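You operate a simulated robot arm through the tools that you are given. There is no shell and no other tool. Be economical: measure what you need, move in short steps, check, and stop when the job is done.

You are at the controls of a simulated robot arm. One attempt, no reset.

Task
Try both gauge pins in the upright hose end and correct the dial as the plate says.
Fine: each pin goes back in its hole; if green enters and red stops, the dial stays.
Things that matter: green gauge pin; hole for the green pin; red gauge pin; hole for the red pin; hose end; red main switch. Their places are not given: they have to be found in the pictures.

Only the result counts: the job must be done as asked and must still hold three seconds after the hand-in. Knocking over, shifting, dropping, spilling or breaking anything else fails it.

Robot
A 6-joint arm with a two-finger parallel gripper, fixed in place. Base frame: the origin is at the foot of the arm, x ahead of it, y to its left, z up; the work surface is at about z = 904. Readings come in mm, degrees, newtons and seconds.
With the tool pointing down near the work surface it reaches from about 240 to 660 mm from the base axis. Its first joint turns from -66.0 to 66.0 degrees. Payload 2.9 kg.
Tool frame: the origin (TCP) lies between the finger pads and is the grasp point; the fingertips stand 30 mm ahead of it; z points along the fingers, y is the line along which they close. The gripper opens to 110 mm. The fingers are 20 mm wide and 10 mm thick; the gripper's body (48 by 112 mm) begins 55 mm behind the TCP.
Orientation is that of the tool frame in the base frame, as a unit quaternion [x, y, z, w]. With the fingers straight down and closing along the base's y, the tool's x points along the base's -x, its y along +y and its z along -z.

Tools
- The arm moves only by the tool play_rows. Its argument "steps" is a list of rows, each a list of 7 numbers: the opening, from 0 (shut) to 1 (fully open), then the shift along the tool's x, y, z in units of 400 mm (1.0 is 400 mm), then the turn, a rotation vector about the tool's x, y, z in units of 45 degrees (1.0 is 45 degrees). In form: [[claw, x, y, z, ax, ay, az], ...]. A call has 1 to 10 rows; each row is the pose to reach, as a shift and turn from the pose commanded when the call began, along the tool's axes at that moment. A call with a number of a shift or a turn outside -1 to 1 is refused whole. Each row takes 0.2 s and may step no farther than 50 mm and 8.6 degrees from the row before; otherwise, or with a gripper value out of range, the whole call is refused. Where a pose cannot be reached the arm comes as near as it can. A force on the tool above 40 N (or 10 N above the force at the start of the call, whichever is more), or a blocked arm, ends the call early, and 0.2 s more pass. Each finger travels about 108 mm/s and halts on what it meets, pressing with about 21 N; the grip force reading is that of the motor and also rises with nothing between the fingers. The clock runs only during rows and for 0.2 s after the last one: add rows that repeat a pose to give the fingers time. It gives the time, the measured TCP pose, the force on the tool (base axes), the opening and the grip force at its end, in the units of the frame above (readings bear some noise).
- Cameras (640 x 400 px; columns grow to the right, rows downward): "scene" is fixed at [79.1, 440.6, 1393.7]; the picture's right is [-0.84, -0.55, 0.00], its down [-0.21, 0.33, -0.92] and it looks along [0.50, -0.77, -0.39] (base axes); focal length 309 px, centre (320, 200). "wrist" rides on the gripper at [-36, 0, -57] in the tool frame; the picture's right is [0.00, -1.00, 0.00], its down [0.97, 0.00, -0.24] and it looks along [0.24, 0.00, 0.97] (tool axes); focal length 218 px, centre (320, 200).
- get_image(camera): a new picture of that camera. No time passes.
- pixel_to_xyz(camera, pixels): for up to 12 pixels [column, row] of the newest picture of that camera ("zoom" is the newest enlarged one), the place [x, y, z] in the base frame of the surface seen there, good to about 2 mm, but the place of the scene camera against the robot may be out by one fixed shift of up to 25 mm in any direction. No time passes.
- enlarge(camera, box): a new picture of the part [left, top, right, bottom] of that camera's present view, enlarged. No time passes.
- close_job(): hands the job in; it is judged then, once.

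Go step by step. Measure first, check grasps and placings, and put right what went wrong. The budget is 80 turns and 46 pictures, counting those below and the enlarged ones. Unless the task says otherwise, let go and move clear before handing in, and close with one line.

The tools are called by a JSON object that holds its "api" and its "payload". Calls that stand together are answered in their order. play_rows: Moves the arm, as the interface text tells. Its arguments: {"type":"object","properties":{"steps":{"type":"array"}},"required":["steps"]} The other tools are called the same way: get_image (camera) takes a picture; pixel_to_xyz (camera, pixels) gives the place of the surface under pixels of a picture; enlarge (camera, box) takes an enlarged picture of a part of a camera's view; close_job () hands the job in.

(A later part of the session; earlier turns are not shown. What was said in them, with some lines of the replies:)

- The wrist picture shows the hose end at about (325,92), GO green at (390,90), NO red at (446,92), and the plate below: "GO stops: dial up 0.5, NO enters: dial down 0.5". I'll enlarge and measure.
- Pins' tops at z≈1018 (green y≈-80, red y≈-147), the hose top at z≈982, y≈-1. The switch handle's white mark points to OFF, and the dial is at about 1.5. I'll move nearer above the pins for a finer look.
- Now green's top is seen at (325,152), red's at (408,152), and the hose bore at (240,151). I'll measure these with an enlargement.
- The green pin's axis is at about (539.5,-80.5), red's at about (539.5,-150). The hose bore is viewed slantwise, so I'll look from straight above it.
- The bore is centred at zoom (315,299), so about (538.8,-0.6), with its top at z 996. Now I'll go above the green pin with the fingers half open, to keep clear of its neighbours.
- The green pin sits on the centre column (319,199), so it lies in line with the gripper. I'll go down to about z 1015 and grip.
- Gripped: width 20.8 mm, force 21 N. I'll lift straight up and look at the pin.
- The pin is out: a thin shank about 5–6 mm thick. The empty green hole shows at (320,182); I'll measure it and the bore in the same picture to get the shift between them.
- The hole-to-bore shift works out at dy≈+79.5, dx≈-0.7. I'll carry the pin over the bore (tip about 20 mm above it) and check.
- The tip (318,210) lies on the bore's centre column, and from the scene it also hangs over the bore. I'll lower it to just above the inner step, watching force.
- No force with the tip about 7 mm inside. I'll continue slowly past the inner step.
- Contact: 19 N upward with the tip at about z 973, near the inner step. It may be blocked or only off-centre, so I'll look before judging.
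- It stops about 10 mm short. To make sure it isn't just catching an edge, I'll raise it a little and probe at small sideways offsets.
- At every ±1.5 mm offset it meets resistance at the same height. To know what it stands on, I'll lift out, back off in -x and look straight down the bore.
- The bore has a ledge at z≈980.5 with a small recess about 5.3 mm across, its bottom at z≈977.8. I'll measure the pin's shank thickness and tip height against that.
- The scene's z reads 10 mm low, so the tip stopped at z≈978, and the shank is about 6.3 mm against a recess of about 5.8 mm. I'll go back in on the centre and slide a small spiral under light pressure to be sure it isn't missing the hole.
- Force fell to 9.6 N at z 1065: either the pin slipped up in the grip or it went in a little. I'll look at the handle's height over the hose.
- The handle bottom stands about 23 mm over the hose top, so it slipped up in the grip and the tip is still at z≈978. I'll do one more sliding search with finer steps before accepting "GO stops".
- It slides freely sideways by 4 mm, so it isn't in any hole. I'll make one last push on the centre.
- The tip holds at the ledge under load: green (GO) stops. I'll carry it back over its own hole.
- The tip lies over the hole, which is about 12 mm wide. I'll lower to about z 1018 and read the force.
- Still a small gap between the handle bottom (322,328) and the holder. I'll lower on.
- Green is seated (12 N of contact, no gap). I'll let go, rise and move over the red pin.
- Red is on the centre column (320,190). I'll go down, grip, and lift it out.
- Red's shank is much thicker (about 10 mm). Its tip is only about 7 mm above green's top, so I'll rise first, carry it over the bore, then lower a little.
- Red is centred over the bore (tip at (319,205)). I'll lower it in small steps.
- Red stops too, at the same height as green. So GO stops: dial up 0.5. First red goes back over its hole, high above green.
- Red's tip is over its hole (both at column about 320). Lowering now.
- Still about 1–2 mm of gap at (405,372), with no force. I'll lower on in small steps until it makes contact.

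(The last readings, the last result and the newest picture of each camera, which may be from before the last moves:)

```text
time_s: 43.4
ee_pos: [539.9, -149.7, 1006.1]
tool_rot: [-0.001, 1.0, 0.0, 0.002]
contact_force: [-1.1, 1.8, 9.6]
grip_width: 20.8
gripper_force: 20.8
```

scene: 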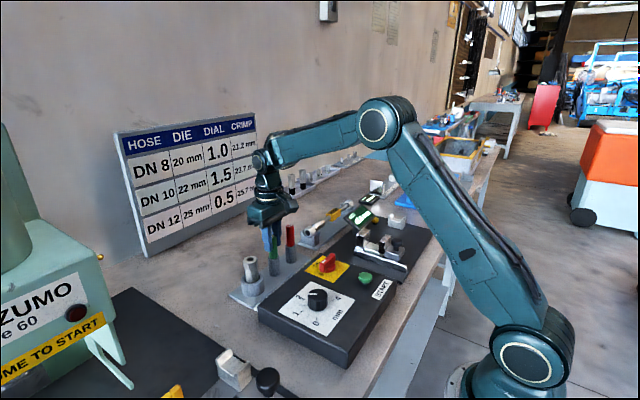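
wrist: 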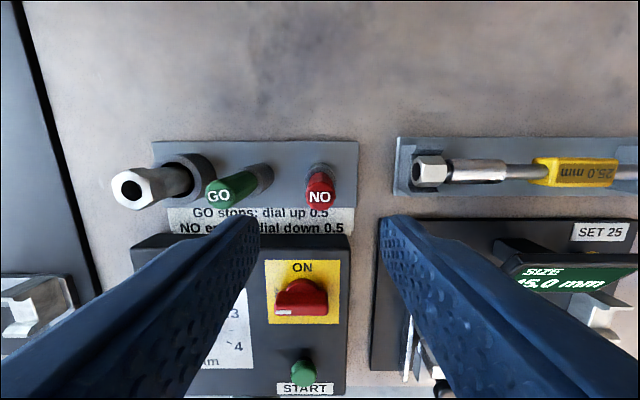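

Contact at 9.6 N: red is seated. I'll let go and rise, then move over the dial.

{"api": "play_rows", "payload": {"steps": [[0.2, 0, 0, -0.003, 0, 0, 0], [0.45, 0, 0, -0.003, 0, 0, 0], [0.45, 0, 0, -0.003, 0, 0, 0], [0.45, 0, 0, -0.1, 0, 0, 0], [0.45, 0, 0, -0.2, 0, 0, 0], [0.45, 0, 0, -0.2625, 0, 0, 0]]}}

{"api": "play_rows", "payload": {"steps": [[0.45, 0.08, 0.055, 0, 0, 0, 0], [0.45, 0.17, 0.12, 0, 0, 0, 0], [0.45, 0.26, 0.185, 0, 0, 0, 0], [0.45, 0.35, 0.25, 0, 0, 0, 0], [0.45, 0.44, 0.315, 0, 0, 0, 0], [0.45, 0.524, 0.3735, 0, 0, 0, 0], [0.45, 0.524, 0.3735, 0, 0, 0, 0]]}}

{"api": "enlarge", "payload": {"camera": "wrist", "box": [260, 100, 380, 200]}}

```text
time_s: 44.8
ee_pos: [540.2, -149.3, 1111.8]
tool_rot: [0.0, 1.0, 0.0, 0.001]
contact_force: [0.5, -0.3, -0.6]
grip_width: 49.5
gripper_force: 0.1
```

```text
time_s: 46.4
ee_pos: [328.6, 2.2, 1112.3]
tool_rot: [0.0, 1.0, 0.0, 0.0]
contact_force: [0.3, 0.2, -0.8]
grip_width: 49.4
gripper_force: 0.1
```

```text
4.00 times, centred on (320, 150) of wrist
```

zoom: 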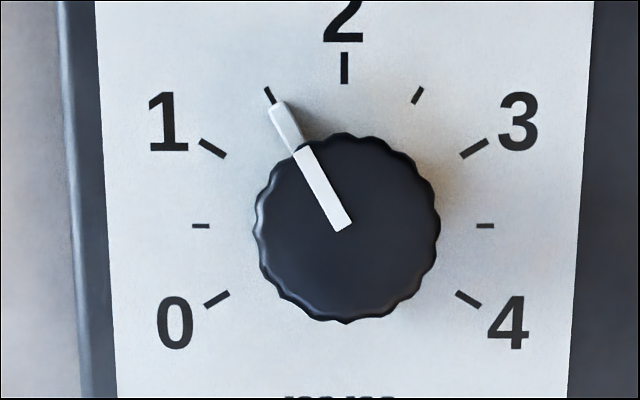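

The dial points at the 1.5 tick; up 0.5 means 2.0, which is 30° clockwise. I'll measure the knob's centre and heights.

{"api": "pixel_to_xyz", "payload": {"camera": "zoom", "pixels": [[345, 228], [265, 228], [428, 228], [345, 145], [345, 310], [200, 226], [485, 226], [343, 68], [283, 120], [150, 250], [310, 280], [390, 190]]}}

```text
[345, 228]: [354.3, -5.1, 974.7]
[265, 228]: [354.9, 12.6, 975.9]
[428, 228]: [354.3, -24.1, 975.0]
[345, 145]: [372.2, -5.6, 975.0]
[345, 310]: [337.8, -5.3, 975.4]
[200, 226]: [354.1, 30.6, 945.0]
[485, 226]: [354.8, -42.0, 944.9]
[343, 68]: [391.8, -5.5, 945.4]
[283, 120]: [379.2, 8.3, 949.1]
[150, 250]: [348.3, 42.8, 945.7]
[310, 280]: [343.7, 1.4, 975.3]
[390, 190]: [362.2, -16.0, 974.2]
```

The knob is centred at about (354.5,-5.5), 38–40 mm wide, top at z 975, panel at 945. I'll move over it with the fingers at 66 mm, and go down to about z 983.

{"api": "play_rows", "payload": {"steps": [[0.6, -0.04, -0.0147, 0, 0, 0, 0], [0.6, -0.0663, -0.0147, 0.05, 0, 0, 0], [0.6, -0.0663, -0.0147, 0.15, 0, 0, 0], [0.6, -0.0663, -0.0147, 0.22, 0, 0, 0], [0.6, -0.0663, -0.0147, 0.28, 0, 0, 0], [0.6, -0.0663, -0.0147, 0.315, 0, 0, 0], [0.6, -0.0663, -0.0147, 0.315, 0, 0, 0]]}}

{"api": "get_image", "payload": {"camera": "wrist"}}

```text
time_s: 48.0
ee_pos: [356.1, -6.8, 984.6]
tool_rot: [0.001, 1.0, 0.0, 0.0]
contact_force: [0.1, -0.1, -0.2]
grip_width: 65.7
gripper_force: 0.1
```

```text
9 pictures are left
```

wrist: 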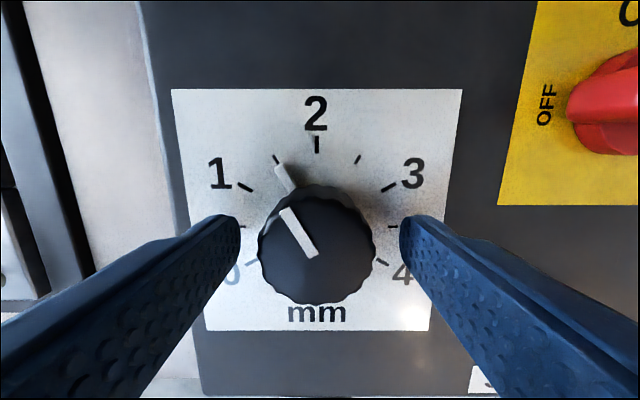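

The knob sits between the fingers, about 1 mm left of the middle (column 317). I'll correct that, close on it, and check the grip.

{"api": "play_rows", "payload": {"steps": [[0.6, 0, 0.0022, 0, 0, 0, 0], [0.25, 0, 0.0022, 0, 0, 0, 0], [0.25, 0, 0.0022, 0, 0, 0, 0], [0.25, 0, 0.0022, 0, 0, 0, 0]]}}

```text
time_s: 49.0
ee_pos: [354.6, -5.5, 984.8]
tool_rot: [-0.001, 1.0, 0.0, 0.0]
contact_force: [0.3, 5.8, -1.8]
grip_width: 41.7
gripper_force: 45.2
```

Gripped at 41.7 mm. Now I'll turn clockwise by 30° (about tool +z).

{"api": "play_rows", "payload": {"steps": [[0.25, 0, 0, 0, 0, 0, 0.13], [0.25, 0, 0, 0, 0, 0, 0.26], [0.25, 0, 0, 0, 0, 0, 0.4], [0.25, 0, 0, 0, 0, 0, 0.53], [0.25, 0, 0, 0, 0, 0, 0.6667], [0.25, 0, 0, 0, 0, 0, 0.6667], [0.25, 0, 0, 0, 0, 0, 0.6667]]}}

{"api": "get_image", "payload": {"camera": "wrist"}}

```text
time_s: 50.6
ee_pos: [356.2, -5.6, 985.9]
tool_rot: [0.259, 0.966, 0.0, 0.0]
contact_force: [-8.4, 2.3, 10.6]
grip_width: 41.7
gripper_force: 45.2
```

```text
8 pictures are left
```

wrist: 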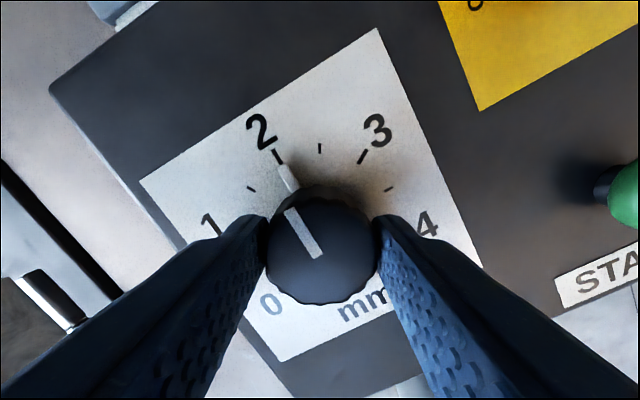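

The pointer is on the 2 tick (283,165). I'll open, rise and check.

{"api": "play_rows", "payload": {"steps": [[0.4, 0, 0, 0, 0, 0, 0], [0.6, 0, 0, 0, 0, 0, 0], [0.6, 0, 0, 0, 0, 0, 0], [0.6, 0, 0, -0.1, 0, 0, 0], [0.6, 0, 0, -0.2, 0, 0, 0], [0.6, 0, 0, -0.32, 0, 0, 0], [0.6, 0, 0, -0.4, 0, 0, 0], [0.6, 0, 0, -0.4, 0, 0, 0]]}}

{"api": "get_image", "payload": {"camera": "wrist"}}

{"api": "enlarge", "payload": {"camera": "scene", "box": [210, 210, 370, 310]}}

```text
time_s: 52.4
ee_pos: [356.2, -6.0, 1147.0]
tool_rot: [0.259, 0.966, 0.0, 0.0]
contact_force: [-0.3, -0.6, 0.5]
grip_width: 66.1
gripper_force: 0.1
```

```text
7 pictures are left
```

wrist: 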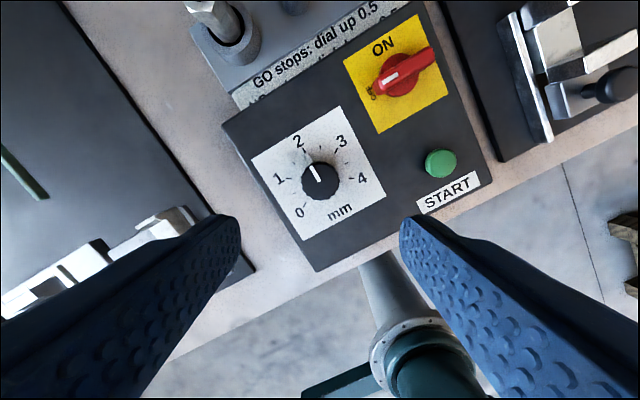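

```text
4.00 times, centred on (290, 260) of scene
```

zoom: 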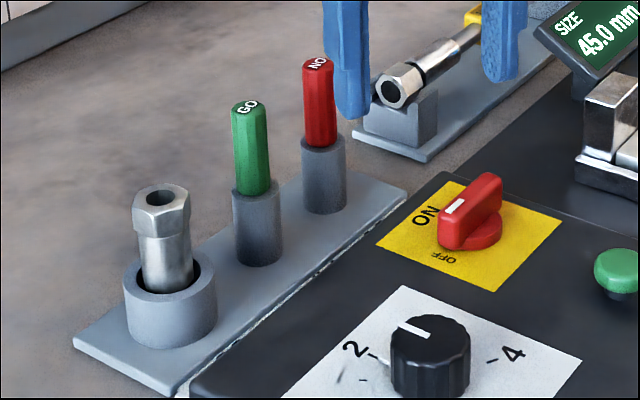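

{"api": "enlarge", "payload": {"camera": "wrist", "box": [240, 100, 400, 250]}}

```text
2.67 times, centred on (320, 175) of wrist
```

zoom: 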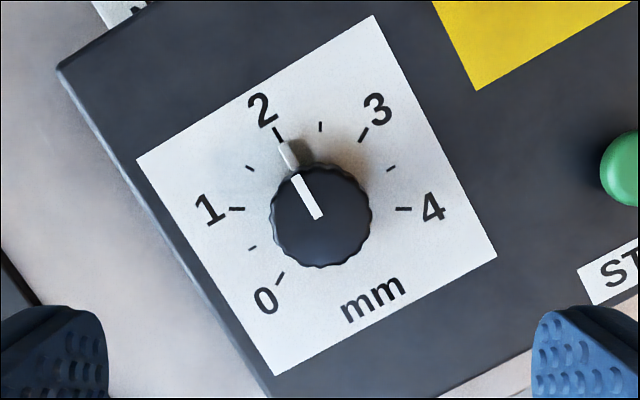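

The dial's pointer (290,155) lines up with the 2 tick. Both pins are seated, the switch is unchanged and the arm is clear, so I'm handing in.

{"api": "close_job", "payload": {}}

```text
The job is handed in.
```

The green GO pin stopped in the hose end, and so did the red NO pin, so I turned the dial up 0.5, from 1.5 to 2.0; both pins are back in their holes and the main switch was left at OFF.
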